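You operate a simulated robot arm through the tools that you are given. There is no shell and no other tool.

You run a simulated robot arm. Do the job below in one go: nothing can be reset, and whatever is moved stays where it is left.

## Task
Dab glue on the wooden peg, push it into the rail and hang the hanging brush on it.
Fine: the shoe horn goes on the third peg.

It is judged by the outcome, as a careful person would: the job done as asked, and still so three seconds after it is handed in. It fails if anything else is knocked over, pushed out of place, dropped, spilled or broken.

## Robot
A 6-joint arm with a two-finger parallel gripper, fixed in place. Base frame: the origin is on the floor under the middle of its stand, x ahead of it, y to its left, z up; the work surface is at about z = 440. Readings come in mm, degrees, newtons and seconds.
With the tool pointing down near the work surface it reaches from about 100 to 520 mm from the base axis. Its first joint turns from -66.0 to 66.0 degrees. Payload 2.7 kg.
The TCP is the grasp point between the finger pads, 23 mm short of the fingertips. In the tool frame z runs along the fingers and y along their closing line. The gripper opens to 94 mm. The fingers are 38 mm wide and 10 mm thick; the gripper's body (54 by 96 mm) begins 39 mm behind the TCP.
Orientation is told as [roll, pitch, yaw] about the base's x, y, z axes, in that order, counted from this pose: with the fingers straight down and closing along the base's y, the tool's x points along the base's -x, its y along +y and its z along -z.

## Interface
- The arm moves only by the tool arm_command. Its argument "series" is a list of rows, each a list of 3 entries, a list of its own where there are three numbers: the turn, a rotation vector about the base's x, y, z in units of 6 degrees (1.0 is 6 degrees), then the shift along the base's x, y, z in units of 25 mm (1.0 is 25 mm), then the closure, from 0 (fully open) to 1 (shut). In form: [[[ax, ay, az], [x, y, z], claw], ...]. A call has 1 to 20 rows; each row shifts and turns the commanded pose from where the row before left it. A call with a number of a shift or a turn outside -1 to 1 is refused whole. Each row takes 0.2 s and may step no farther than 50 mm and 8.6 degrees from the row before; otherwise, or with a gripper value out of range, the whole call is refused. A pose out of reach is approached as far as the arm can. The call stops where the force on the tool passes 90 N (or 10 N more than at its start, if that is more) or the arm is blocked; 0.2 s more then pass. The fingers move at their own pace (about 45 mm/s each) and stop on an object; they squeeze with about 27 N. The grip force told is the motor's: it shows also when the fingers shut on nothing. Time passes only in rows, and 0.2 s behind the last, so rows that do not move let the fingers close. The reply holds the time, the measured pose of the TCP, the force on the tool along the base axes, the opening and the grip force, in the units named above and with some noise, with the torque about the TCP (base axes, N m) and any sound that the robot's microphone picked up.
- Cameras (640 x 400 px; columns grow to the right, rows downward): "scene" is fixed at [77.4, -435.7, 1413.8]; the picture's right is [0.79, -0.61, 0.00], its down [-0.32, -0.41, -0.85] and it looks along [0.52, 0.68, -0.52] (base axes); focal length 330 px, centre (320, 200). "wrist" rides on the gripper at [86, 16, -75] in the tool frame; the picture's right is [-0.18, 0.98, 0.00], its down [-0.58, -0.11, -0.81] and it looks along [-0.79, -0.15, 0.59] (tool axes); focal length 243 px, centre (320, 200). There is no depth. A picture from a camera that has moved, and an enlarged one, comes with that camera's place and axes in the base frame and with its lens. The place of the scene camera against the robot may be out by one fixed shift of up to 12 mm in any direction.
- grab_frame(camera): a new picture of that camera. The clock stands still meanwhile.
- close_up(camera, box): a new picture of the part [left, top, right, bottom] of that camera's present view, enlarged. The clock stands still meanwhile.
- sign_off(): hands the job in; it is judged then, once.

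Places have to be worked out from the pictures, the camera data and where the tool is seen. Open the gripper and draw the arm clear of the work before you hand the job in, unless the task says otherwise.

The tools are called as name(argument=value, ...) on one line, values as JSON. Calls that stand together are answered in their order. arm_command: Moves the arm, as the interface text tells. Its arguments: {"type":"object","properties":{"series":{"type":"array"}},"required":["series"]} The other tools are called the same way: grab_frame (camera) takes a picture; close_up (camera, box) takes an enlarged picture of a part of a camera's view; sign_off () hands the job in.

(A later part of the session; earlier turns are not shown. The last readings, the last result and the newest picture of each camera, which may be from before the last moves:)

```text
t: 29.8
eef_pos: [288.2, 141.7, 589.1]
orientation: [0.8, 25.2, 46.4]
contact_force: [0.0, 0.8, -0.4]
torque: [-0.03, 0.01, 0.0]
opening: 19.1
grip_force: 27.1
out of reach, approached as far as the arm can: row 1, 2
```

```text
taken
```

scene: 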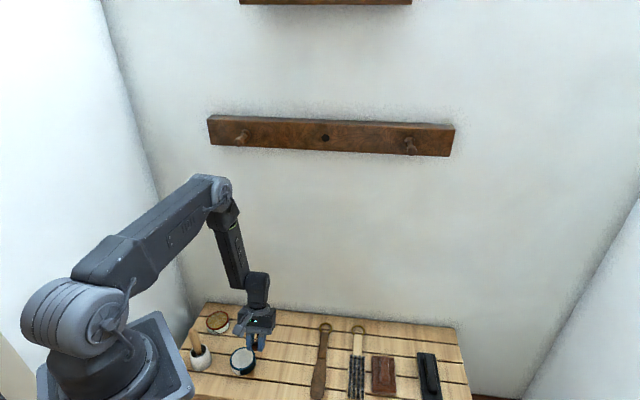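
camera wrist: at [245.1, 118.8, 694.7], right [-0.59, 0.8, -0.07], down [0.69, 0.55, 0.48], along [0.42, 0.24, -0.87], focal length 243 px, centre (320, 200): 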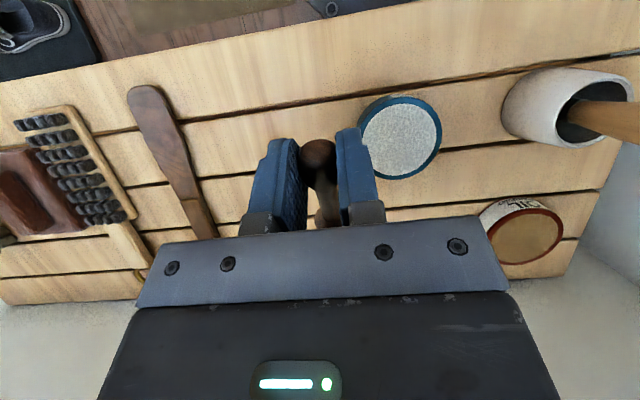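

The first two rows hit a wrist singularity, so the tilt is 25° so far, but the peg is still firmly held. I continue the tilt and the move over the tin.

arm_command(series=[[[-0.68, 0.645, 0], [-0.195, 0.235, 0.155], 1], [[-0.68, 0.645, 0], [-0.195, 0.235, 0.155], 1], [[-0.68, 0.645, 0], [-0.195, 0.235, 0.155], 1], [[-0.68, 0.645, 0], [-0.195, 0.235, 0.155], 1], [[-0.68, 0.645, 0], [-0.195, 0.235, 0.155], 1], [[-0.68, 0.645, 0], [-0.195, 0.235, 0.155], 1], [[-0.68, 0.645, 0], [-0.195, 0.235, 0.155], 1], [[-0.68, 0.645, 0], [-0.195, 0.235, 0.155], 1], [[0, 0, 0], [0, 0, 0], 1]])

grab_frame(camera="wrist")

close_up(camera="scene", box=[180, 260, 340, 380])

```text
t: 31.8
eef_pos: [247.8, 189.5, 621.4]
orientation: [0.7, 70.4, 46.3]
contact_force: [0.7, 1.6, -0.9]
torque: [0.0, -0.01, -0.02]
opening: 18.9
grip_force: 26.8
```

```text
taken
camera wrist: at [266.1, 229.4, 728.5], right [-0.66, 0.73, -0.17], down [0.74, 0.61, -0.27], along [-0.1, -0.31, -0.95], focal length 243 px, centre (320, 200)
```

wrist: 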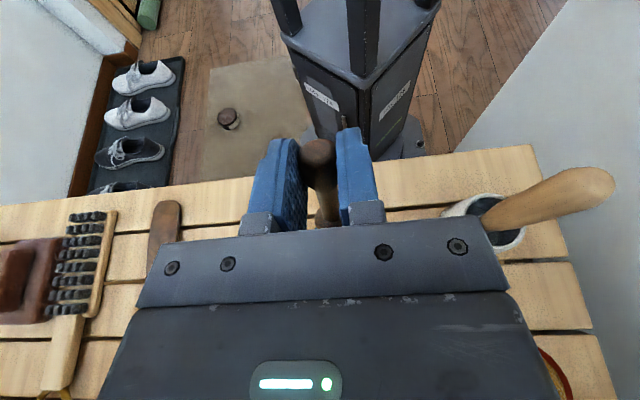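

```text
3.33 times, centred on (260, 320) of scene
camera zoom: at [77.4, -435.7, 1413.8], right [0.79, -0.61, 0.0], down [-0.32, -0.41, -0.85], along [0.52, 0.68, -0.52], focal length 1101 px, centre (520, -200)
```

zoom: 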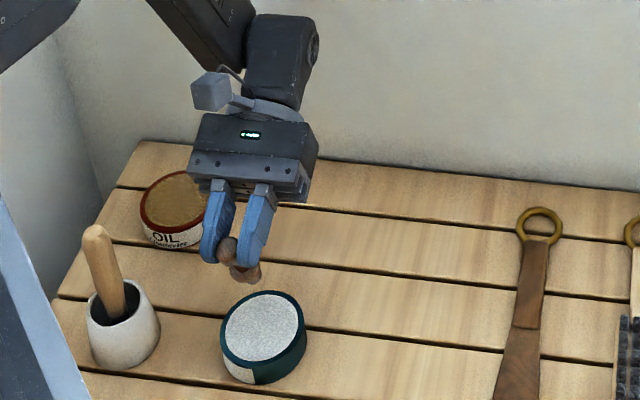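

The tool is at 70° with the tenon pointing down above the tin. I zoom in on it in the scene view.

close_up(camera="scene", box=[222, 310, 278, 365])

```text
7.27 times, centred on (250, 338) of scene
camera zoom: at [77.4, -435.7, 1413.8], right [0.79, -0.61, 0.0], down [-0.32, -0.41, -0.85], along [0.52, 0.68, -0.52], focal length 2403 px, centre (829, -800)
```

zoom: 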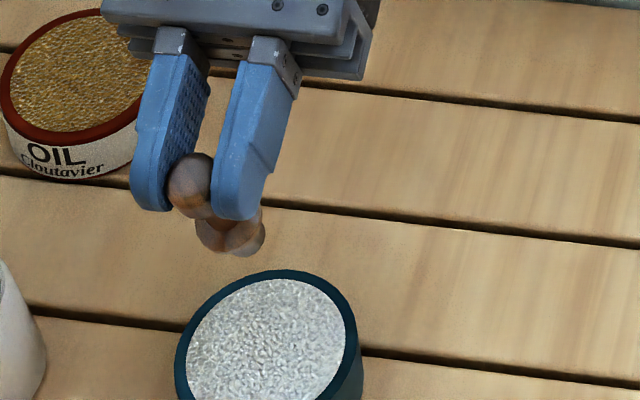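

The tenon tip projects where I reckoned, straight above the pad centre. I descend to about 10 mm above the pad and look.

arm_command(series=[[[0, 0, 0], [0, -0.04, -0.8], 1], [[0, 0, 0], [0, -0.04, -0.8], 1], [[0, 0, 0], [0, 0, -0.6], 1], [[0, 0, 0], [0, 0, -0.2], 1], [[0, 0, 0], [0, 0, 0], 1]])

close_up(camera="scene", box=[222, 320, 278, 375])

```text
t: 33.0
eef_pos: [246.8, 186.7, 564.1]
orientation: [0.7, 69.9, 46.4]
contact_force: [-0.6, 0.6, -1.1]
torque: [0.03, -0.02, 0.0]
opening: 19.3
grip_force: 26.8
```

```text
7.27 times, centred on (250, 348) of scene
camera zoom: at [77.4, -435.7, 1413.8], right [0.79, -0.61, 0.0], down [-0.32, -0.41, -0.85], along [0.52, 0.68, -0.52], focal length 2403 px, centre (829, -873)
```

zoom: 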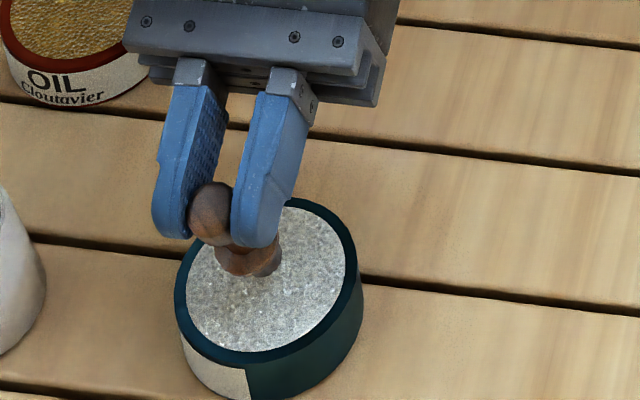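

About 12 mm remain by my reckoning, and the tip is over the pad. I go down 9 mm, then in tiny steps watching the force and torque.

arm_command(series=[[[0, 0, 0], [0, 0, -0.2], 1], [[0, 0, 0], [0, 0, -0.16], 1], [[0, 0, 0], [0, 0, 0], 1]])

arm_command(series=[[[0, 0, 0], [0, 0, -0.08], 1], [[0, 0, 0], [0, 0, 0], 1]])

```text
t: 33.8
eef_pos: [244.0, 182.4, 560.1]
orientation: [0.7, 70.0, 46.4]
contact_force: [-0.2, 0.6, -0.5]
torque: [0.0, 0.0, 0.0]
opening: 19.2
grip_force: 27.4
out of reach, approached as far as the arm can: row 1, 2
```

```text
t: 34.4
eef_pos: [243.8, 183.0, 559.5]
orientation: [0.6, 70.0, 46.4]
contact_force: [0.8, -0.3, -0.4]
torque: [0.02, 0.01, -0.02]
opening: 19.2
grip_force: 27.5
```

The arm cannot bend lower at this 70° tilt. I ease the tilt to about 55° while shifting back so the tip stays over the pad centre, then read the pose.

arm_command(series=[[[0.605, -0.5726, 0], [-0.1, -0.1, 0.3], 1], [[0.605, -0.5726, 0], [-0.15, -0.15, 0.1], 1], [[0.605, -0.5726, 0], [-0.1, -0.1, 0], 1], [[0, 0, 0], [0, 0, 0], 1]])

```text
t: 35.4
eef_pos: [236.1, 175.0, 568.4]
orientation: [0.9, 55.0, 46.5]
contact_force: [0.0, 0.4, -0.4]
torque: [0.0, 0.04, 0.0]
opening: 19.4
grip_force: 26.9
```

Now at 55° with the tip above the pad again. I descend to about 5 mm clearance and look.

arm_command(series=[[[0, 0, 0], [-0.06, -0.06, -0.4], 1], [[0, 0, 0], [0, 0, -0.3], 1], [[0, 0, 0], [0, 0, 0], 1]])

close_up(camera="scene", box=[222, 320, 278, 375])

```text
t: 36.2
eef_pos: [235.1, 173.9, 548.4]
orientation: [0.8, 55.1, 46.4]
contact_force: [0.5, 0.1, -0.3]
torque: [-0.01, 0.0, -0.02]
opening: 19.3
grip_force: 26.1
```

```text
7.27 times, centred on (250, 348) of scene
camera zoom: at [77.4, -435.7, 1413.8], right [0.79, -0.61, 0.0], down [-0.32, -0.41, -0.85], along [0.52, 0.68, -0.52], focal length 2403 px, centre (829, -873)
```

zoom: 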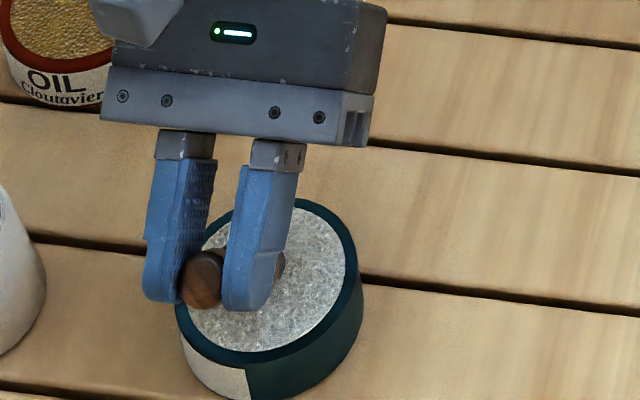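

The tip should be about 3 mm above the pad. I step down 2 mm at a time.

arm_command(series=[[[0, 0, 0], [0, 0, -0.08], 1], [[0, 0, 0], [0, 0, 0], 1]])

arm_command(series=[[[0, 0, 0], [0, 0, -0.06], 1], [[0, 0, 0], [0, 0, 0], 1]])

```text
t: 36.8
eef_pos: [234.7, 172.1, 547.3]
orientation: [0.9, 55.1, 46.3]
contact_force: [-0.5, -0.1, -0.1]
torque: [0.02, 0.03, -0.01]
opening: 19.5
grip_force: 26.8
```

```text
t: 37.4
eef_pos: [235.1, 174.1, 546.0]
orientation: [0.9, 55.1, 46.5]
contact_force: [-0.8, -1.3, 15.1]
torque: [0.27, -0.23, 0.0]
opening: 19.1
grip_force: 26.9
```

Contact: 15 N upward with a matching torque, so the tenon tip is pressed on the glue pad. I lift straight off and check the tip.

arm_command(series=[[[0, 0, 0], [0, 0, 0.1], 1], [[0, 0, 0], [0, 0, 0.4], 1], [[0, 0, 0], [0, 0, 0.8], 1], [[0, 0, 0], [0, 0, 0.8], 1], [[0, 0, 0], [0, 0, 0.8], 1], [[0, 0, 0], [0, 0, 0], 1]])

close_up(camera="scene", box=[222, 290, 288, 360])

close_up(camera="wrist", box=[230, 80, 410, 240])

```text
t: 38.8
eef_pos: [233.2, 173.0, 617.9]
orientation: [0.8, 55.0, 46.4]
contact_force: [0.0, -0.3, 0.5]
torque: [0.01, 0.01, 0.01]
opening: 19.1
grip_force: 26.9
```

```text
5.71 times, centred on (255, 325) of scene
camera zoom: at [77.4, -435.7, 1413.8], right [0.79, -0.61, 0.0], down [-0.32, -0.41, -0.85], along [0.52, 0.68, -0.52], focal length 1888 px, centre (691, -514)
```

zoom: 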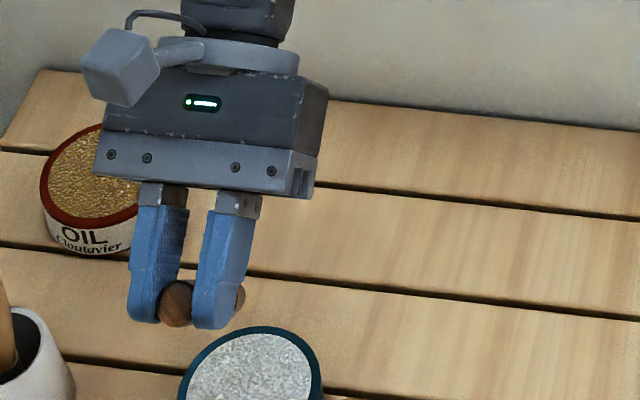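

```text
2.50 times, centred on (320, 160) of wrist
camera zoom: at [230.9, 192.3, 733.3], right [-0.63, 0.76, -0.14], down [0.77, 0.64, -0.02], along [0.08, -0.12, -0.99], focal length 606 px, centre (320, 300)
```

zoom: 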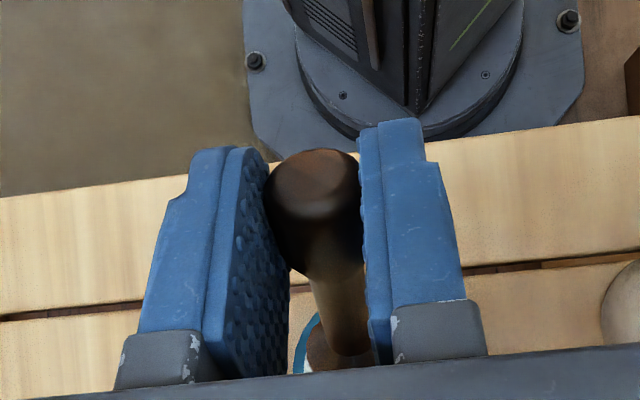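

The peg has kept its pose in the fingers. Now I carry it up toward the rail, levelling the tool to a slight upward tilt so the wrist camera can look at the hole.

arm_command(series=[[[0.41, -0.39, 0], [0.3, -0.2, 0.96], 1], [[0.41, -0.39, 0], [0.4, -0.3, 0.96], 1], [[0.41, -0.39, 0], [0.5, -0.32, 0.96], 1], [[0.41, -0.39, 0], [0.5, -0.32, 0.96], 1], [[0.41, -0.39, 0], [0.5, -0.32, 0.96], 1], [[0.41, -0.39, 0], [0.5, -0.32, 0.96], 1], [[0.41, -0.39, 0], [0.5, -0.32, 0.96], 1], [[0.41, -0.39, 0], [0.5, -0.32, 0.96], 1], [[0.41, -0.39, 0], [0.5, -0.32, 0.96], 1], [[0.41, -0.39, 0], [0.5, -0.32, 0.96], 1], [[0.41, -0.39, 0], [0.5, -0.32, 0.96], 1], [[0, 0, 0], [0, 0, 0], 1]])

```text
t: 41.4
eef_pos: [362.7, 88.7, 883.6]
orientation: [0.8, 17.6, 46.5]
contact_force: [-0.5, 0.0, 0.0]
torque: [-0.03, -0.02, 0.0]
opening: 19.2
grip_force: 26.7
```

arm_command(series=[[[0.41, -0.39, 0], [0.56, -0.33, 0.967], 1], [[0.41, -0.39, 0], [0.56, -0.33, 0.967], 1], [[0.41, -0.39, 0], [0.56, -0.33, 0.967], 1], [[0.41, -0.39, 0], [0.56, -0.33, 0.967], 1], [[0.41, -0.39, 0], [0.56, -0.33, 0.967], 1], [[0.41, -0.39, 0], [0.56, -0.33, 0.967], 1], [[0.41, -0.39, 0], [0.56, -0.33, 0.967], 1], [[0.41, -0.39, 0], [0.56, -0.33, 0.967], 1], [[0.41, -0.39, 0], [0.56, -0.33, 0.967], 1], [[0.41, -0.39, 0], [0.56, -0.33, 0.967], 1], [[0.41, -0.39, 0], [0.56, -0.33, 0.967], 1], [[-0.09, -0.09, -0.25], [0, 0, 0], 1], [[0, 0, 0], [0, 0, 0], 1]])

grab_frame(camera="wrist")

grab_frame(camera="scene")

```text
t: 44.2
eef_pos: [519.5, -1.3, 1149.5]
orientation: [-0.1, -19.6, 45.2]
contact_force: [-0.1, 0.9, -0.2]
torque: [-0.03, 0.03, 0.0]
opening: 19.3
grip_force: 26.4
```

```text
taken
camera wrist: at [433.7, -65.5, 1191.4], right [-0.58, 0.82, 0.06], down [0.27, 0.12, 0.95], along [0.77, 0.57, -0.29], focal length 243 px, centre (320, 200)
```

wrist: 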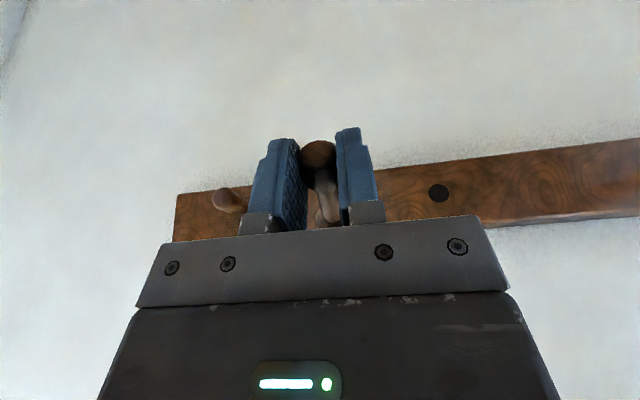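

```text
taken
```

scene: 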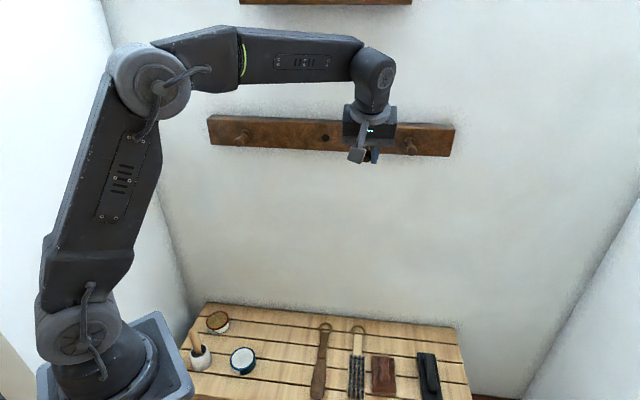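

The hole and the right-hand peg are both in the wrist view. I zoom on each for exact rays.

close_up(camera="wrist", box=[400, 150, 500, 230])

close_up(camera="wrist", box=[170, 150, 270, 250])

close_up(camera="wrist", box=[260, 110, 390, 240])

```text
5.00 times, centred on (450, 190) of wrist
camera zoom: at [433.7, -65.5, 1191.4], right [-0.58, 0.82, 0.06], down [0.27, 0.12, 0.95], along [0.77, 0.57, -0.29], focal length 1213 px, centre (-330, 250)
```

zoom: 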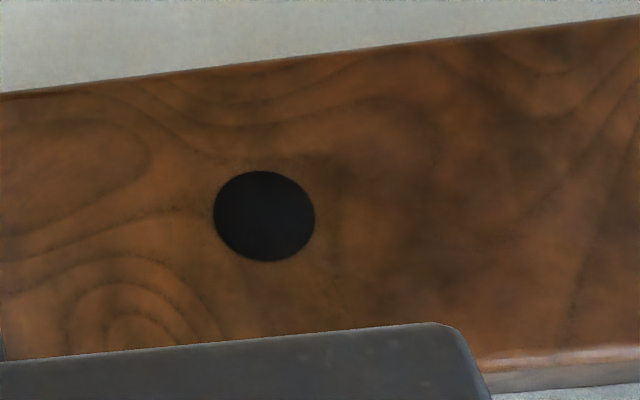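

```text
4.00 times, centred on (220, 200) of wrist
camera zoom: at [433.7, -65.5, 1191.4], right [-0.58, 0.82, 0.06], down [0.27, 0.12, 0.95], along [0.77, 0.57, -0.29], focal length 970 px, centre (720, 200)
```

zoom: 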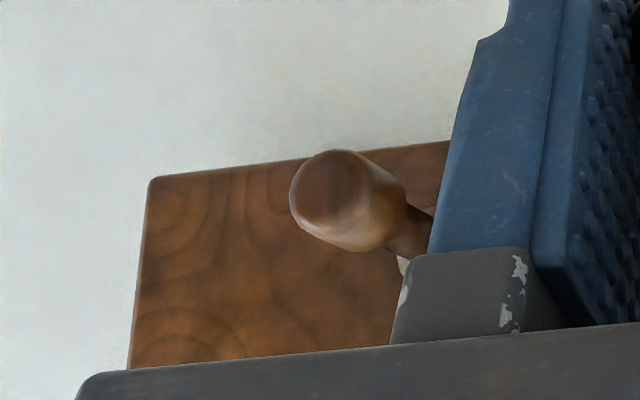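

```text
3.08 times, centred on (325, 175) of wrist
camera zoom: at [433.7, -65.5, 1191.4], right [-0.58, 0.82, 0.06], down [0.27, 0.12, 0.95], along [0.77, 0.57, -0.29], focal length 746 px, centre (305, 277)
```

zoom: 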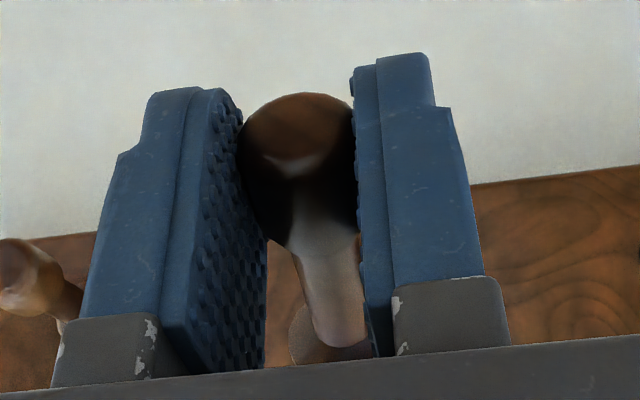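

The hole's height is about 1120, with its w-coordinate (distance along the rail) near 269. To see the tenon and hole from the scene camera, I'll level the peg and roll the gripper to the left about the peg's own axis, staying about 40 mm short of the rail.

arm_command(series=[[[-0.693, 0.693, 0], [-0.3, 0.3, -0.1], 1], [[-0.693, 0.693, 0], [-0.3, 0.3, -0.1], 1], [[-0.693, 0.693, 0], [-0.3, 0.3, -0.1], 1], [[-0.693, 0.693, 0], [-0.3, 0.3, -0.1], 1], [[-0.589, -0.589, 0], [-0.13, 0.25, -0.05], 1], [[-0.589, -0.589, 0], [-0.13, 0.25, -0.05], 1], [[-0.589, -0.589, 0], [-0.13, 0.25, -0.05], 1], [[-0.589, -0.589, 0], [-0.13, 0.25, -0.05], 1], [[-0.589, -0.589, 0], [-0.13, 0.25, -0.05], 1], [[-0.589, -0.589, 0], [-0.13, 0.25, -0.05], 1], [[-0.589, -0.589, 0], [-0.13, 0.25, -0.05], 1], [[-0.589, -0.589, 0], [-0.13, 0.25, -0.05], 1], [[-0.589, -0.589, 0], [-0.13, 0.25, -0.05], 1], [[-0.589, -0.589, 0], [-0.13, 0.25, 0], 1], [[0, 0, 0], [0, 0, 0], 1]])

close_up(camera="scene", box=[250, 80, 370, 170])

grab_frame(camera="wrist")

```text
t: 47.4
eef_pos: [455.5, 91.0, 1127.9]
orientation: [-49.9, 2.7, 42.0]
contact_force: [0.1, -0.1, -0.5]
torque: [-0.02, 0.03, -0.05]
opening: 19.4
grip_force: 27.1
```

```text
4.44 times, centred on (310, 125) of scene
camera zoom: at [77.4, -435.7, 1413.8], right [0.79, -0.61, 0.0], down [-0.32, -0.41, -0.85], along [0.52, 0.68, -0.52], focal length 1468 px, centre (364, 533)
```

zoom: 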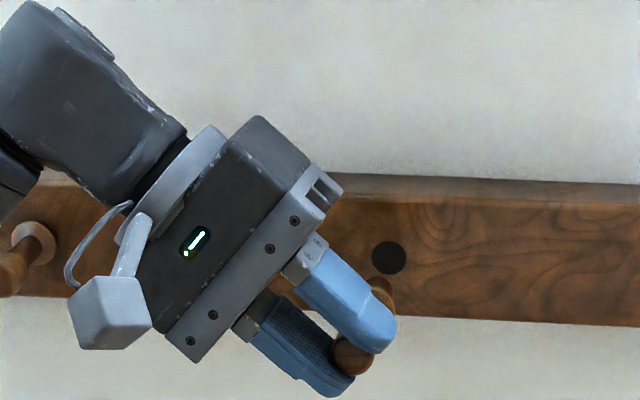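

```text
taken
camera wrist: at [348.1, 85.0, 1168.5], right [-0.31, 0.57, -0.76], down [0.08, 0.81, 0.57], along [0.95, 0.12, -0.3], focal length 243 px, centre (320, 200)
```

wrist: 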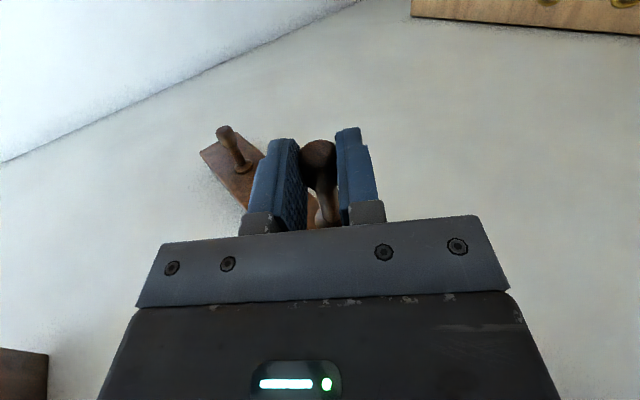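

close_up(camera="scene", box=[300, 115, 350, 165])

```text
8.00 times, centred on (325, 140) of scene
camera zoom: at [77.4, -435.7, 1413.8], right [0.79, -0.61, 0.0], down [-0.32, -0.41, -0.85], along [0.52, 0.68, -0.52], focal length 2643 px, centre (280, 680)
```

zoom: 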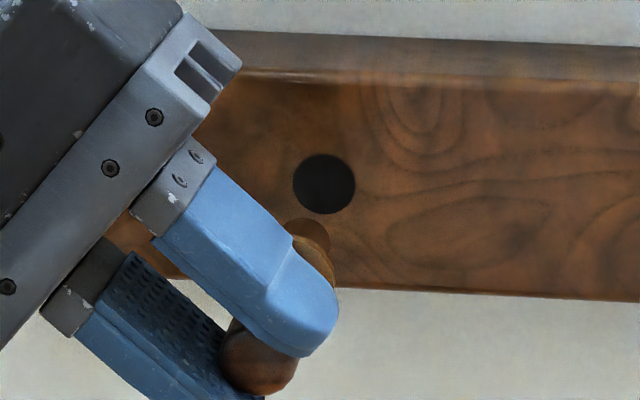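

close_up(camera="scene", box=[310, 128, 342, 156])

```text
14.29 times, centred on (326, 142) of scene
camera zoom: at [77.4, -435.7, 1413.8], right [0.79, -0.61, 0.0], down [-0.32, -0.41, -0.85], along [0.52, 0.68, -0.52], focal length 4720 px, centre (234, 1029)
```

zoom: 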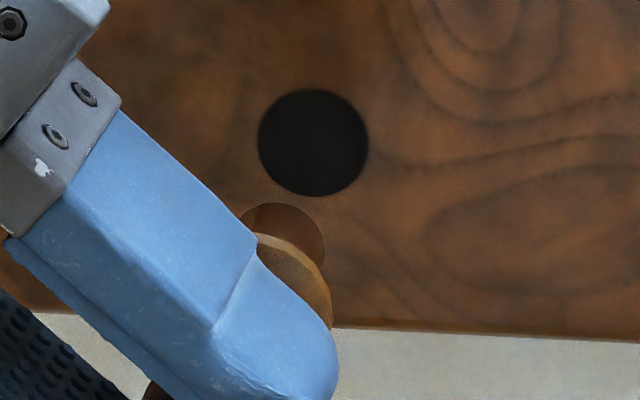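

I can just see the tenon tip, roughly in line with the hole, but I need the rail's depth more exactly. I raise the tool 90 mm, which puts the hole in the wrist view from a second vantage for triangulation.

arm_command(series=[[[0, 0, 0], [0, 0, 0.9], 1], [[0, 0, 0], [0, 0, 0.9], 1], [[0, 0, 0], [0, 0, 0.9], 1], [[0, 0, 0], [0, 0, 0.9], 1], [[0, 0, 0], [0, 0, 0], 1], [[0, 0, 0], [0, 0, 0], 1]])

close_up(camera="wrist", box=[370, 150, 470, 230])

grab_frame(camera="wrist")

close_up(camera="scene", box=[300, 80, 350, 130])

```text
t: 48.8
eef_pos: [455.9, 91.0, 1218.2]
orientation: [-49.9, 2.7, 42.1]
contact_force: [-0.9, 0.4, -0.7]
torque: [-0.01, 0.08, -0.02]
opening: 19.6
grip_force: 26.8
```

```text
5.00 times, centred on (420, 190) of wrist
camera zoom: at [347.5, 84.0, 1258.8], right [-0.31, 0.57, -0.76], down [0.08, 0.81, 0.57], along [0.95, 0.12, -0.3], focal length 1213 px, centre (-180, 250)
```

zoom: 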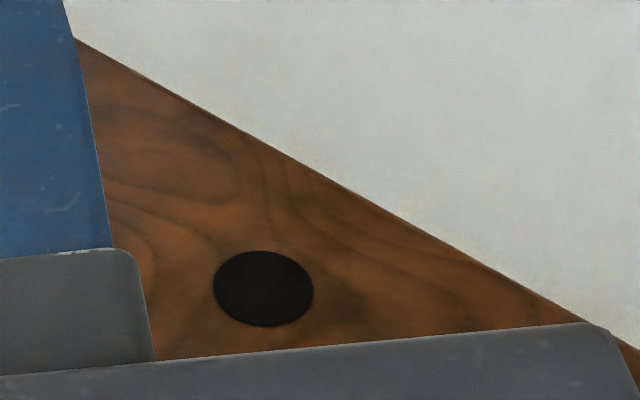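

```text
taken
camera wrist: at [347.5, 84.0, 1258.8], right [-0.31, 0.57, -0.76], down [0.08, 0.81, 0.57], along [0.95, 0.12, -0.3], focal length 243 px, centre (320, 200)
```

wrist: 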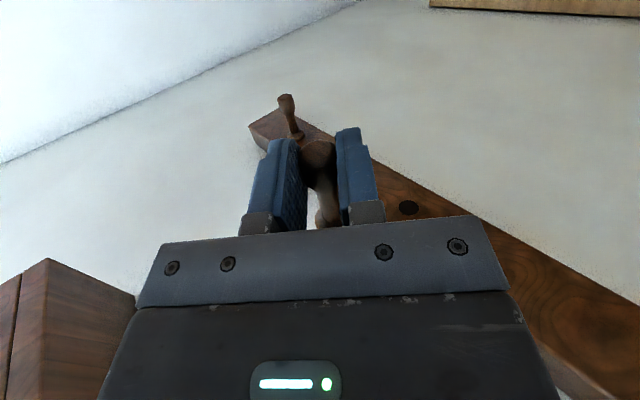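

```text
8.00 times, centred on (325, 105) of scene
camera zoom: at [77.4, -435.7, 1413.8], right [0.79, -0.61, 0.0], down [-0.32, -0.41, -0.85], along [0.52, 0.68, -0.52], focal length 2643 px, centre (280, 960)
```

zoom: 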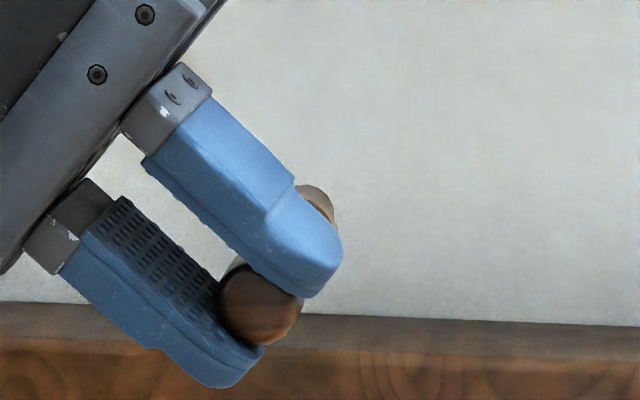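

Triangulating the two wrist views puts the hole at (551, 170, 1121). The tenon now shows against the bare wall, so I zoom in to measure how it sits in the gripper.

close_up(camera="scene", box=[306, 96, 334, 124])

```text
14.29 times, centred on (320, 110) of scene
camera zoom: at [77.4, -435.7, 1413.8], right [0.79, -0.61, 0.0], down [-0.32, -0.41, -0.85], along [0.52, 0.68, -0.52], focal length 4720 px, centre (320, 1486)
```

zoom: 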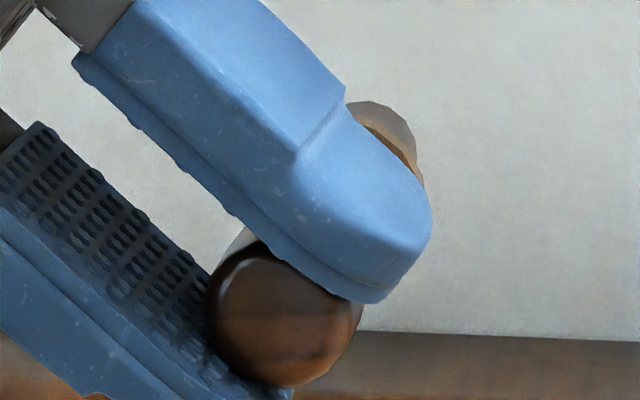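

The glue-paled tenon dips about 1.7° relative to the horizontal and is straight sideways. I correct the tilt, go back down in front of the hole and check the alignment.

arm_command(series=[[[0.189, -0.189, 0], [0.01, -0.02, -0.89], 1], [[0, 0, 0], [0, 0, -0.89], 1], [[0, 0, 0], [0, 0, -0.89], 1], [[0, 0, 0], [0, 0, -0.89], 1], [[0, 0, 0], [0, 0, 0], 1], [[0, 0, 0], [0, 0, 0], 1]])

close_up(camera="scene", box=[310, 128, 342, 156])

```text
t: 50.2
eef_pos: [457.0, 89.3, 1126.7]
orientation: [-49.9, 1.1, 42.1]
contact_force: [-0.1, 0.2, -0.6]
torque: [0.01, -0.01, -0.02]
opening: 19.1
grip_force: 26.8
```

```text
14.29 times, centred on (326, 142) of scene
camera zoom: at [77.4, -435.7, 1413.8], right [0.79, -0.61, 0.0], down [-0.32, -0.41, -0.85], along [0.52, 0.68, -0.52], focal length 4720 px, centre (234, 1029)
```

zoom: 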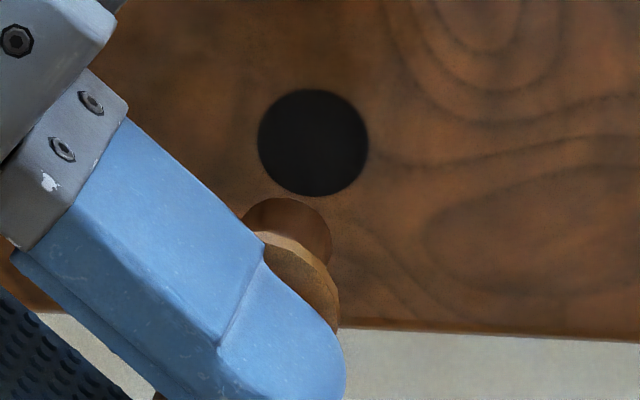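

The tip appears about 2–3 mm low of the hole axis and aligned sideways. I raise 2.3 mm and advance 25 mm, leaving about 13 mm, then re-check with much less parallax.

arm_command(series=[[[0, 0, 0], [0.01, -0.01, 0.09], 1], [[0, 0, 0], [0.35, 0.35, 0], 1], [[0, 0, 0], [0.35, 0.35, 0], 1], [[0, 0, 0], [0, 0, 0], 1], [[0, 0, 0], [0, 0, 0], 1]])

close_up(camera="scene", box=[310, 128, 342, 156])

```text
t: 51.4
eef_pos: [474.6, 107.0, 1130.7]
orientation: [-50.0, 1.2, 42.1]
contact_force: [-0.1, -0.5, 0.4]
torque: [0.03, 0.03, 0.0]
opening: 19.2
grip_force: 26.8
```

```text
14.29 times, centred on (326, 142) of scene
camera zoom: at [77.5, -435.7, 1413.8], right [0.79, -0.61, 0.0], down [-0.32, -0.41, -0.85], along [0.52, 0.68, -0.52], focal length 4720 px, centre (234, 1029)
```

zoom: 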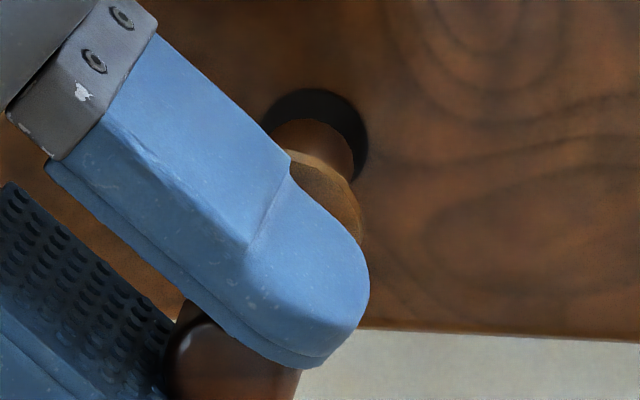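

The tip is now overlapping the hole in view. I zoom in further to measure it exactly.

close_up(camera="scene", box=[318, 132, 334, 146])

```text
16.00 times, centred on (326, 139) of scene
camera zoom: at [77.5, -435.7, 1413.8], right [0.79, -0.61, 0.0], down [-0.32, -0.41, -0.85], along [0.52, 0.68, -0.52], focal length 5286 px, centre (224, 1176)
```

zoom: 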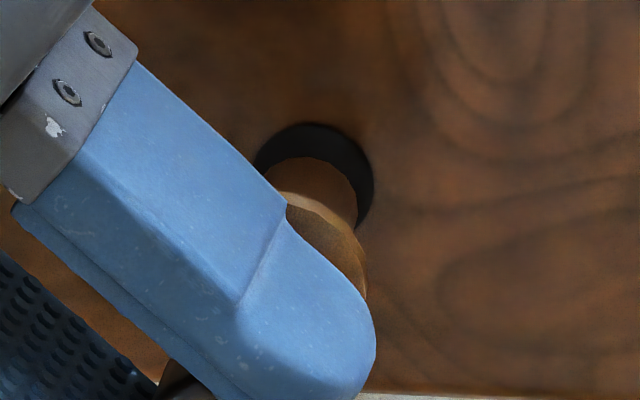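

By my measure the tip is about 2 mm high and slightly right of the hole axis. I correct by 1.5 mm down and 0.5 mm left, and creep 8 mm closer.

arm_command(series=[[[0, 0, 0], [-0.014, 0.014, -0.06], 1], [[0, 0, 0], [0.226, 0.226, 0], 1], [[0, 0, 0], [0, 0, 0], 1], [[0, 0, 0], [0, 0, 0], 1]])

close_up(camera="scene", box=[318, 132, 334, 146])

```text
t: 52.4
eef_pos: [481.3, 114.5, 1129.3]
orientation: [-49.9, 1.1, 42.1]
contact_force: [-0.4, 0.5, 0.4]
torque: [0.01, 0.02, -0.02]
opening: 19.0
grip_force: 26.6
```

```text
16.00 times, centred on (326, 139) of scene
camera zoom: at [77.4, -435.7, 1413.8], right [0.79, -0.61, 0.0], down [-0.32, -0.41, -0.85], along [0.52, 0.68, -0.52], focal length 5286 px, centre (224, 1176)
```

zoom: 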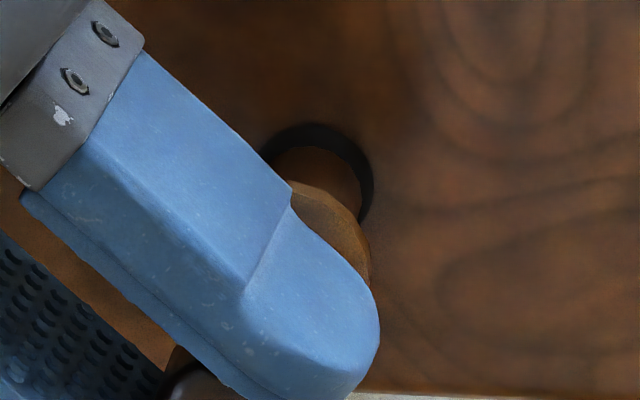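

Now the tip is within about half a millimetre of the hole axis and about 3–4 mm from the rail. I advance in small steps and watch the forces.

arm_command(series=[[[0, 0, 0], [0.085, 0.085, 0], 1], [[0, 0, 0], [0.085, 0.085, 0], 1], [[0, 0, 0], [0, 0, 0], 1]])

close_up(camera="scene", box=[318, 132, 334, 146])

```text
t: 53.2
eef_pos: [484.9, 117.1, 1128.1]
orientation: [-49.9, 1.2, 42.1]
contact_force: [-0.5, 0.6, -0.5]
torque: [-0.02, 0.01, 0.03]
opening: 19.4
grip_force: 26.7
```

```text
16.00 times, centred on (326, 139) of scene
camera zoom: at [77.4, -435.7, 1413.8], right [0.79, -0.61, 0.0], down [-0.32, -0.41, -0.85], along [0.52, 0.68, -0.52], focal length 5286 px, centre (224, 1176)
```

zoom: 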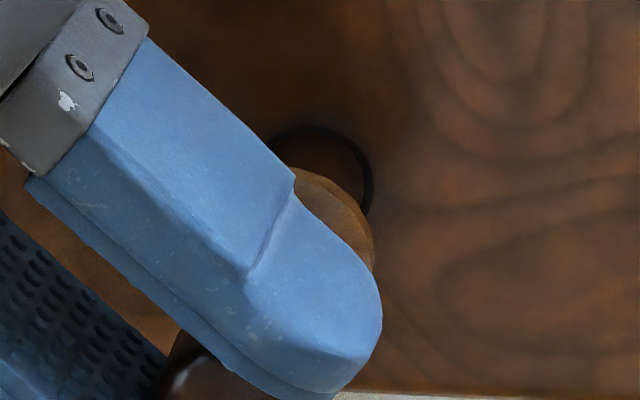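

The dark ring around the tenon looks even, and no force has appeared, so the tip is entering the hole. I continue in small steps.

arm_command(series=[[[0, 0, 0], [0.085, 0.085, 0], 1], [[0, 0, 0], [0.085, 0.085, 0], 1], [[0, 0, 0], [0, 0, 0], 1]])

arm_command(series=[[[0, 0, 0], [0.085, 0.085, 0], 1], [[0, 0, 0], [0.085, 0.085, 0], 1], [[0, 0, 0], [0, 0, 0], 1]])

close_up(camera="scene", box=[318, 132, 334, 146])

```text
t: 54.0
eef_pos: [487.4, 122.4, 1128.6]
orientation: [-49.9, 1.1, 42.1]
contact_force: [0.0, -0.2, -0.3]
torque: [0.0, 0.04, 0.0]
opening: 19.4
grip_force: 26.8
```

```text
t: 54.8
eef_pos: [493.2, 126.6, 1129.7]
orientation: [-49.9, 1.1, 42.1]
contact_force: [-1.5, -0.7, -2.3]
torque: [-0.1, 0.18, 0.05]
opening: 19.5
grip_force: 27.3
```

```text
16.00 times, centred on (326, 139) of scene
camera zoom: at [77.5, -435.7, 1413.8], right [0.79, -0.61, 0.0], down [-0.32, -0.41, -0.85], along [0.52, 0.68, -0.52], focal length 5286 px, centre (224, 1176)
```

zoom: 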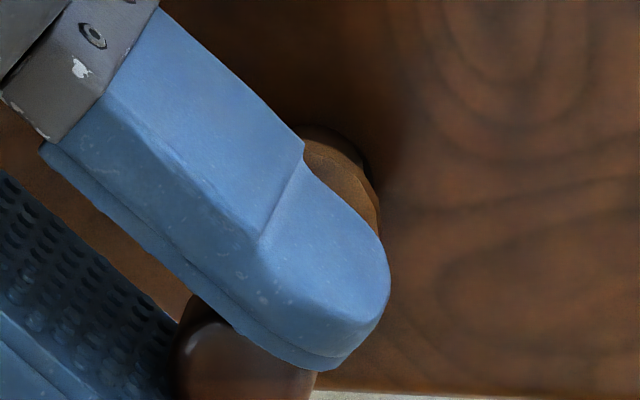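

The tenon is about 14 mm in. A small downward force shows it touching the top of the hole, so I lower about 1 mm while continuing.

arm_command(series=[[[0, 0, 0], [0, 0, -0.045], 1], [[0, 0, 0], [0.085, 0.085, 0], 1], [[0, 0, 0], [0, 0, 0], 1]])

arm_command(series=[[[0, 0, 0], [0.085, 0.085, 0], 1], [[0, 0, 0], [0, 0, 0], 1]])

```text
t: 55.6
eef_pos: [494.7, 129.2, 1129.8]
orientation: [-49.9, 1.1, 42.1]
contact_force: [0.1, 1.1, 0.1]
torque: [-0.01, 0.03, -0.02]
opening: 19.3
grip_force: 26.5
```

```text
t: 56.2
eef_pos: [496.3, 131.4, 1129.7]
orientation: [-49.9, 1.1, 42.2]
contact_force: [-0.2, 0.4, -1.6]
torque: [-0.02, 0.02, 0.0]
opening: 19.2
grip_force: 26.6
```

Inserted by about 19 mm with almost no force. I keep going until the collar seats on the rail.

arm_command(series=[[[0, 0, 0], [0.085, 0.085, -0.01], 1], [[0, 0, 0], [0.085, 0.085, 0], 1], [[0, 0, 0], [0, 0, 0], 1]])

close_up(camera="scene", box=[314, 130, 338, 150])

```text
t: 57.0
eef_pos: [501.1, 134.1, 1130.1]
orientation: [-49.9, 1.1, 42.2]
contact_force: [0.7, 0.0, -0.4]
torque: [0.0, 0.0, -0.02]
opening: 19.4
grip_force: 26.6
```

```text
16.00 times, centred on (326, 140) of scene
camera zoom: at [77.4, -435.7, 1413.8], right [0.79, -0.61, 0.0], down [-0.32, -0.41, -0.85], along [0.52, 0.68, -0.52], focal length 5286 px, centre (224, 1160)
```

zoom: 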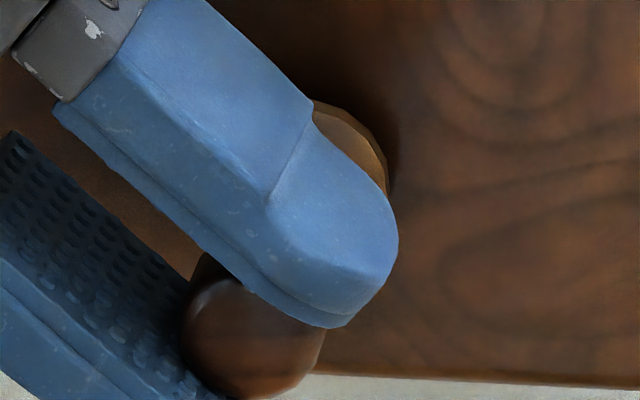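

arm_command(series=[[[0, 0, 0], [0.06, 0.06, 0], 1], [[0, 0, 0], [0, 0, 0], 1]])

arm_command(series=[[[0, 0, 0], [0.06, 0.06, 0], 1], [[0, 0, 0], [0, 0, 0], 1]])

```text
t: 57.6
eef_pos: [502.5, 136.9, 1128.6]
orientation: [-49.9, 1.1, 42.1]
contact_force: [1.0, 0.4, -0.2]
torque: [-0.02, 0.05, 0.0]
opening: 19.2
grip_force: 26.4
```

```text
t: 58.2
eef_pos: [502.8, 137.7, 1128.3]
orientation: [-49.9, 1.0, 42.1]
contact_force: [-0.7, -0.2, 0.4]
torque: [0.02, -0.02, 0.0]
opening: 19.1
grip_force: 27.1
```

Still no resistance; the collar should be about 1–2 mm from the rail. I press on in short steps until it seats.

arm_command(series=[[[0, 0, 0], [0.06, 0.06, 0], 1], [[0, 0, 0], [0, 0, 0], 1]])

arm_command(series=[[[0, 0, 0], [0.06, 0.06, 0], 1], [[0, 0, 0], [0, 0, 0], 1]])

close_up(camera="scene", box=[314, 130, 338, 150])

```text
t: 58.8
eef_pos: [505.1, 138.7, 1129.6]
orientation: [-49.9, 1.0, 42.1]
contact_force: [0.1, -0.9, 0.0]
torque: [0.03, 0.01, 0.03]
opening: 19.0
grip_force: 27.8
```

```text
t: 59.4
eef_pos: [505.6, 140.8, 1129.3]
orientation: [-49.9, 1.1, 42.0]
contact_force: [-6.2, -3.7, 1.7]
torque: [-0.02, 0.02, 0.07]
opening: 19.1
grip_force: 26.9
```

```text
16.00 times, centred on (326, 140) of scene
camera zoom: at [77.2, -435.9, 1413.8], right [0.79, -0.61, 0.0], down [-0.32, -0.41, -0.85], along [0.52, 0.68, -0.52], focal length 5286 px, centre (224, 1160)
```

zoom: 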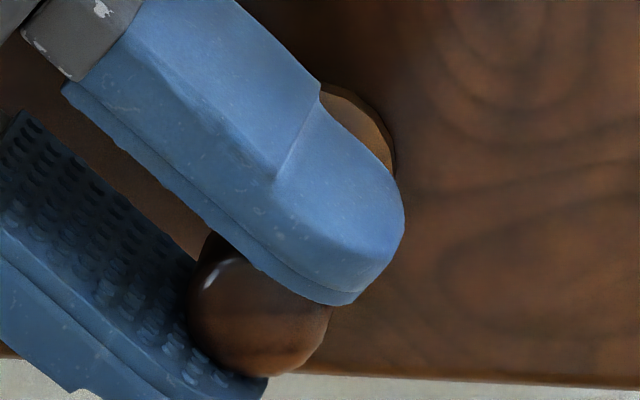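

A 7 N resistance along the rail normal appears just where the collar should meet the rail. I press one more millimetre to seat it firmly and hold for a moment.

arm_command(series=[[[0, 0, 0], [0.035, 0.035, 0], 1], [[0, 0, 0], [0, 0, 0], 1], [[0, 0, 0], [0, 0, 0], 1], [[0, 0, 0], [0, 0, 0], 1]])

close_up(camera="scene", box=[314, 130, 338, 150])

```text
t: 60.4
eef_pos: [506.3, 140.8, 1128.5]
orientation: [-49.9, 1.3, 41.8]
contact_force: [-15.8, -15.0, 3.7]
torque: [-0.04, 0.07, 0.07]
opening: 19.4
grip_force: 27.8
```

```text
16.00 times, centred on (326, 140) of scene
camera zoom: at [76.9, -436.2, 1413.7], right [0.79, -0.61, 0.0], down [-0.32, -0.41, -0.85], along [0.52, 0.68, -0.52], focal length 5286 px, centre (224, 1160)
```

zoom: 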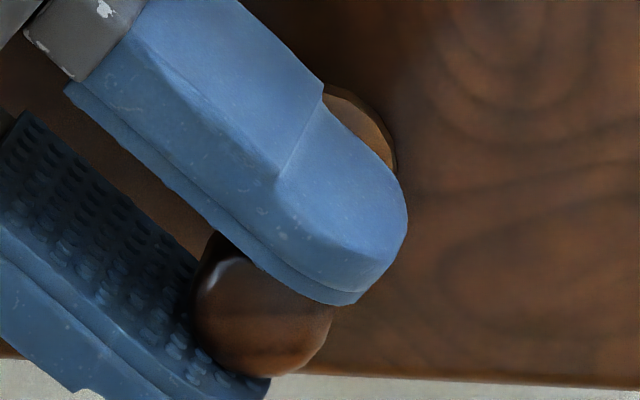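

The collar is seated, with 22 N along the normal. I relax the push, then open the fingers and check that the peg stays.

arm_command(series=[[[0, 0, 0], [-0.03, -0.03, 0], 1], [[0, 0, 0], [-0.02, -0.02, 0], 1], [[0, 0, 0], [0, 0, 0], 0.7], [[0, 0, 0], [0, 0, 0], 0.5], [[0, 0, 0], [0, 0, 0], 0.3], [[0, 0, 0], [0, 0, 0], 0.3], [[0, 0, 0], [0, 0, 0], 0.3]])

close_up(camera="scene", box=[300, 115, 350, 160])

```text
t: 62.0
eef_pos: [506.7, 141.5, 1128.1]
orientation: [-50.0, 1.1, 42.2]
contact_force: [-0.4, 0.4, -0.5]
torque: [0.0, 0.01, 0.01]
opening: 66.1
grip_force: 0.1
```

```text
8.89 times, centred on (325, 138) of scene
camera zoom: at [77.4, -435.7, 1413.8], right [0.79, -0.61, 0.0], down [-0.32, -0.41, -0.85], along [0.52, 0.68, -0.52], focal length 2937 px, centre (276, 756)
```

zoom: 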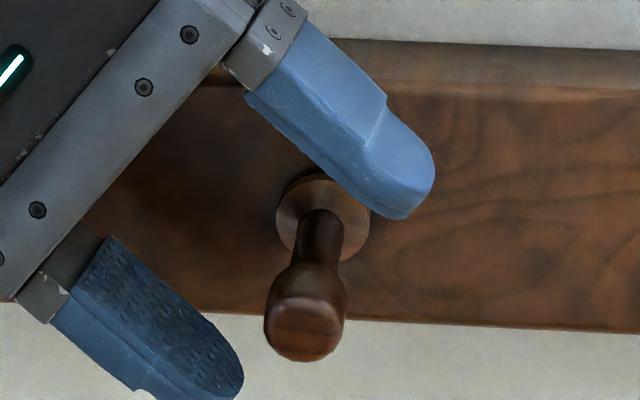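

The peg is in the rail with its collar flush and it stays put. I back straight off along the rail normal, then unroll the gripper on the way down to the shoe horn.

arm_command(series=[[[0, 0, 0], [-0.4, -0.4, 0], 0.3], [[0, 0, 0], [-0.7, -0.7, 0], 0.3], [[0, 0, 0], [-0.7, -0.7, 0], 0.3], [[0, 0, 0], [-0.7, -0.7, 0], 0.3], [[0.589, 0.589, 0], [0, 0, -0.5], 0.3], [[0.589, 0.589, 0], [0, 0, -0.9], 0.3], [[0.589, 0.589, 0], [0, 0, -0.9], 0.3], [[0.589, 0.589, 0], [0.1, 0, -0.9], 0.3], [[0.589, 0.589, 0], [0.1, 0, -0.9], 0.3], [[0.589, 0.589, 0], [0.1, 0, -0.9], 0.3], [[0.589, 0.589, 0], [0.1, 0, -0.9], 0.3], [[0.589, 0.589, 0], [0.1, 0, -0.9], 0.3], [[0.589, 0.589, 0], [0.1, 0, -0.9], 0.3], [[0.589, 0.589, 0], [0.1, 0, -0.9], 0.3], [[0, 0, 0], [0, 0, -0.9], 0.3], [[0, 0, 0], [0, 0, -0.9], 0.3], [[0, 0, 0], [0, 0, 0], 0.3]])

grab_frame(camera="scene")

close_up(camera="scene", box=[300, 110, 350, 160])

```text
t: 65.6
eef_pos: [463.0, 76.9, 869.3]
orientation: [0.1, 2.9, 44.1]
contact_force: [0.2, 0.0, 0.4]
torque: [-0.01, 0.01, 0.0]
opening: 65.8
grip_force: 0.0
```

```text
taken
```

scene: 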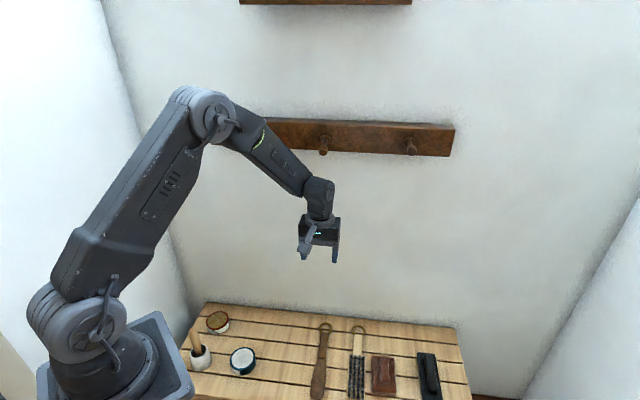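

```text
8.00 times, centred on (325, 135) of scene
camera zoom: at [77.4, -435.7, 1413.8], right [0.79, -0.61, 0.0], down [-0.32, -0.41, -0.85], along [0.52, 0.68, -0.52], focal length 2643 px, centre (280, 720)
```

zoom: 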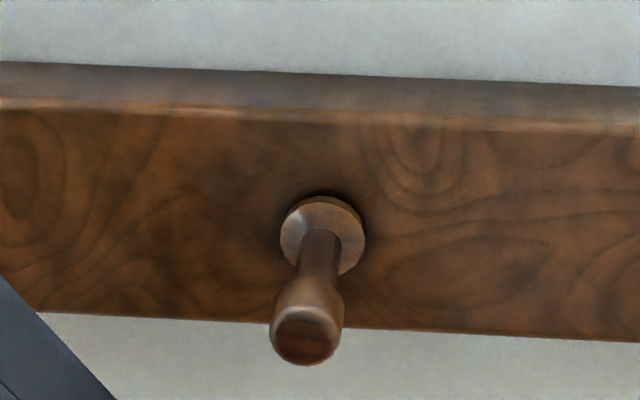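

The peg sits straight in the rail. I descend above the shoe horn's handle and look with the wrist camera.

arm_command(series=[[[0.34, -0.34, 0.15], [0, 0, -0.96], 0.3], [[0, 0, 0], [0, 0, -0.96], 0.3], [[0, 0, 0], [0, 0, -0.96], 0.3], [[0, 0, 0], [0, 0, -0.96], 0.3], [[0, 0, 0], [0, 0, -0.96], 0.3], [[0, 0, 0], [0, 0, -0.96], 0.3], [[0, 0, 0], [0, 0, -0.96], 0.3], [[0, 0, 0], [0, 0, -0.96], 0.3], [[0, 0, 0], [0, 0, -0.96], 0.3], [[0, 0, 0], [0, 0, -0.96], 0.3], [[0, 0, 0], [0, 0, -0.96], 0.3], [[0, 0, 0], [0, 0, 0], 0.3]])

grab_frame(camera="wrist")

grab_frame(camera="scene")

```text
t: 68.2
eef_pos: [461.7, 78.5, 607.1]
orientation: [0.2, 0.0, 44.8]
contact_force: [-0.9, -0.3, 0.0]
torque: [-0.01, 0.0, -0.03]
opening: 65.6
grip_force: 0.1
```

```text
taken
camera wrist: at [389.0, 28.8, 682.2], right [-0.56, 0.83, 0.0], down [0.49, 0.33, 0.81], along [0.67, 0.45, -0.59], focal length 243 px, centre (320, 200)
```

wrist: 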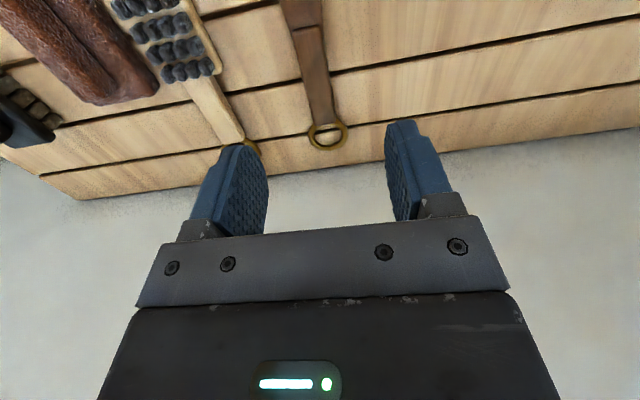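

```text
taken
```

scene: 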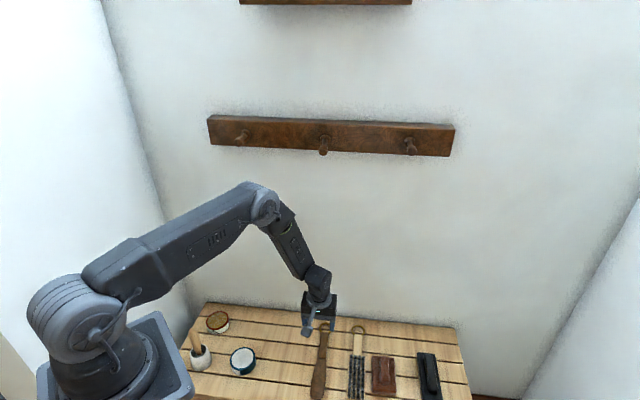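

close_up(camera="wrist", box=[250, 0, 390, 160])

close_up(camera="wrist", box=[60, 0, 280, 160])

```text
2.50 times, centred on (320, 80) of wrist
camera zoom: at [389.0, 28.8, 682.2], right [-0.56, 0.83, 0.0], down [0.49, 0.33, 0.81], along [0.67, 0.45, -0.59], focal length 606 px, centre (320, 500)
```

zoom: 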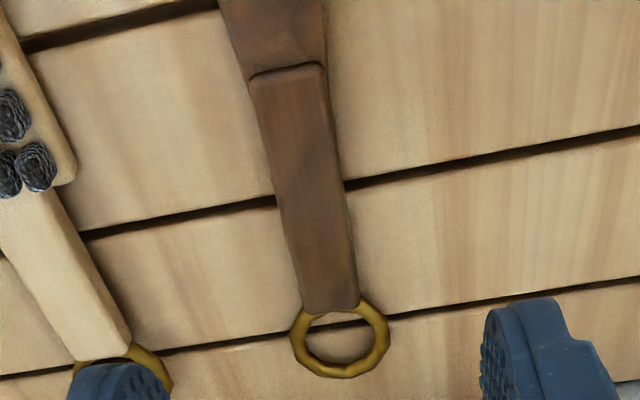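

```text
2.50 times, centred on (170, 80) of wrist
camera zoom: at [389.0, 28.8, 682.2], right [-0.56, 0.83, 0.0], down [0.49, 0.33, 0.81], along [0.67, 0.45, -0.59], focal length 606 px, centre (695, 500)
```

zoom: 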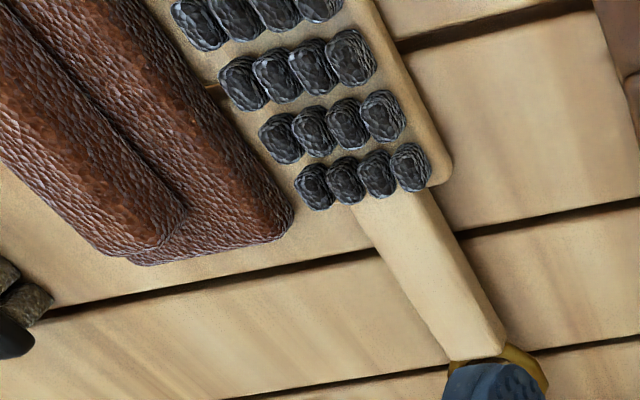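

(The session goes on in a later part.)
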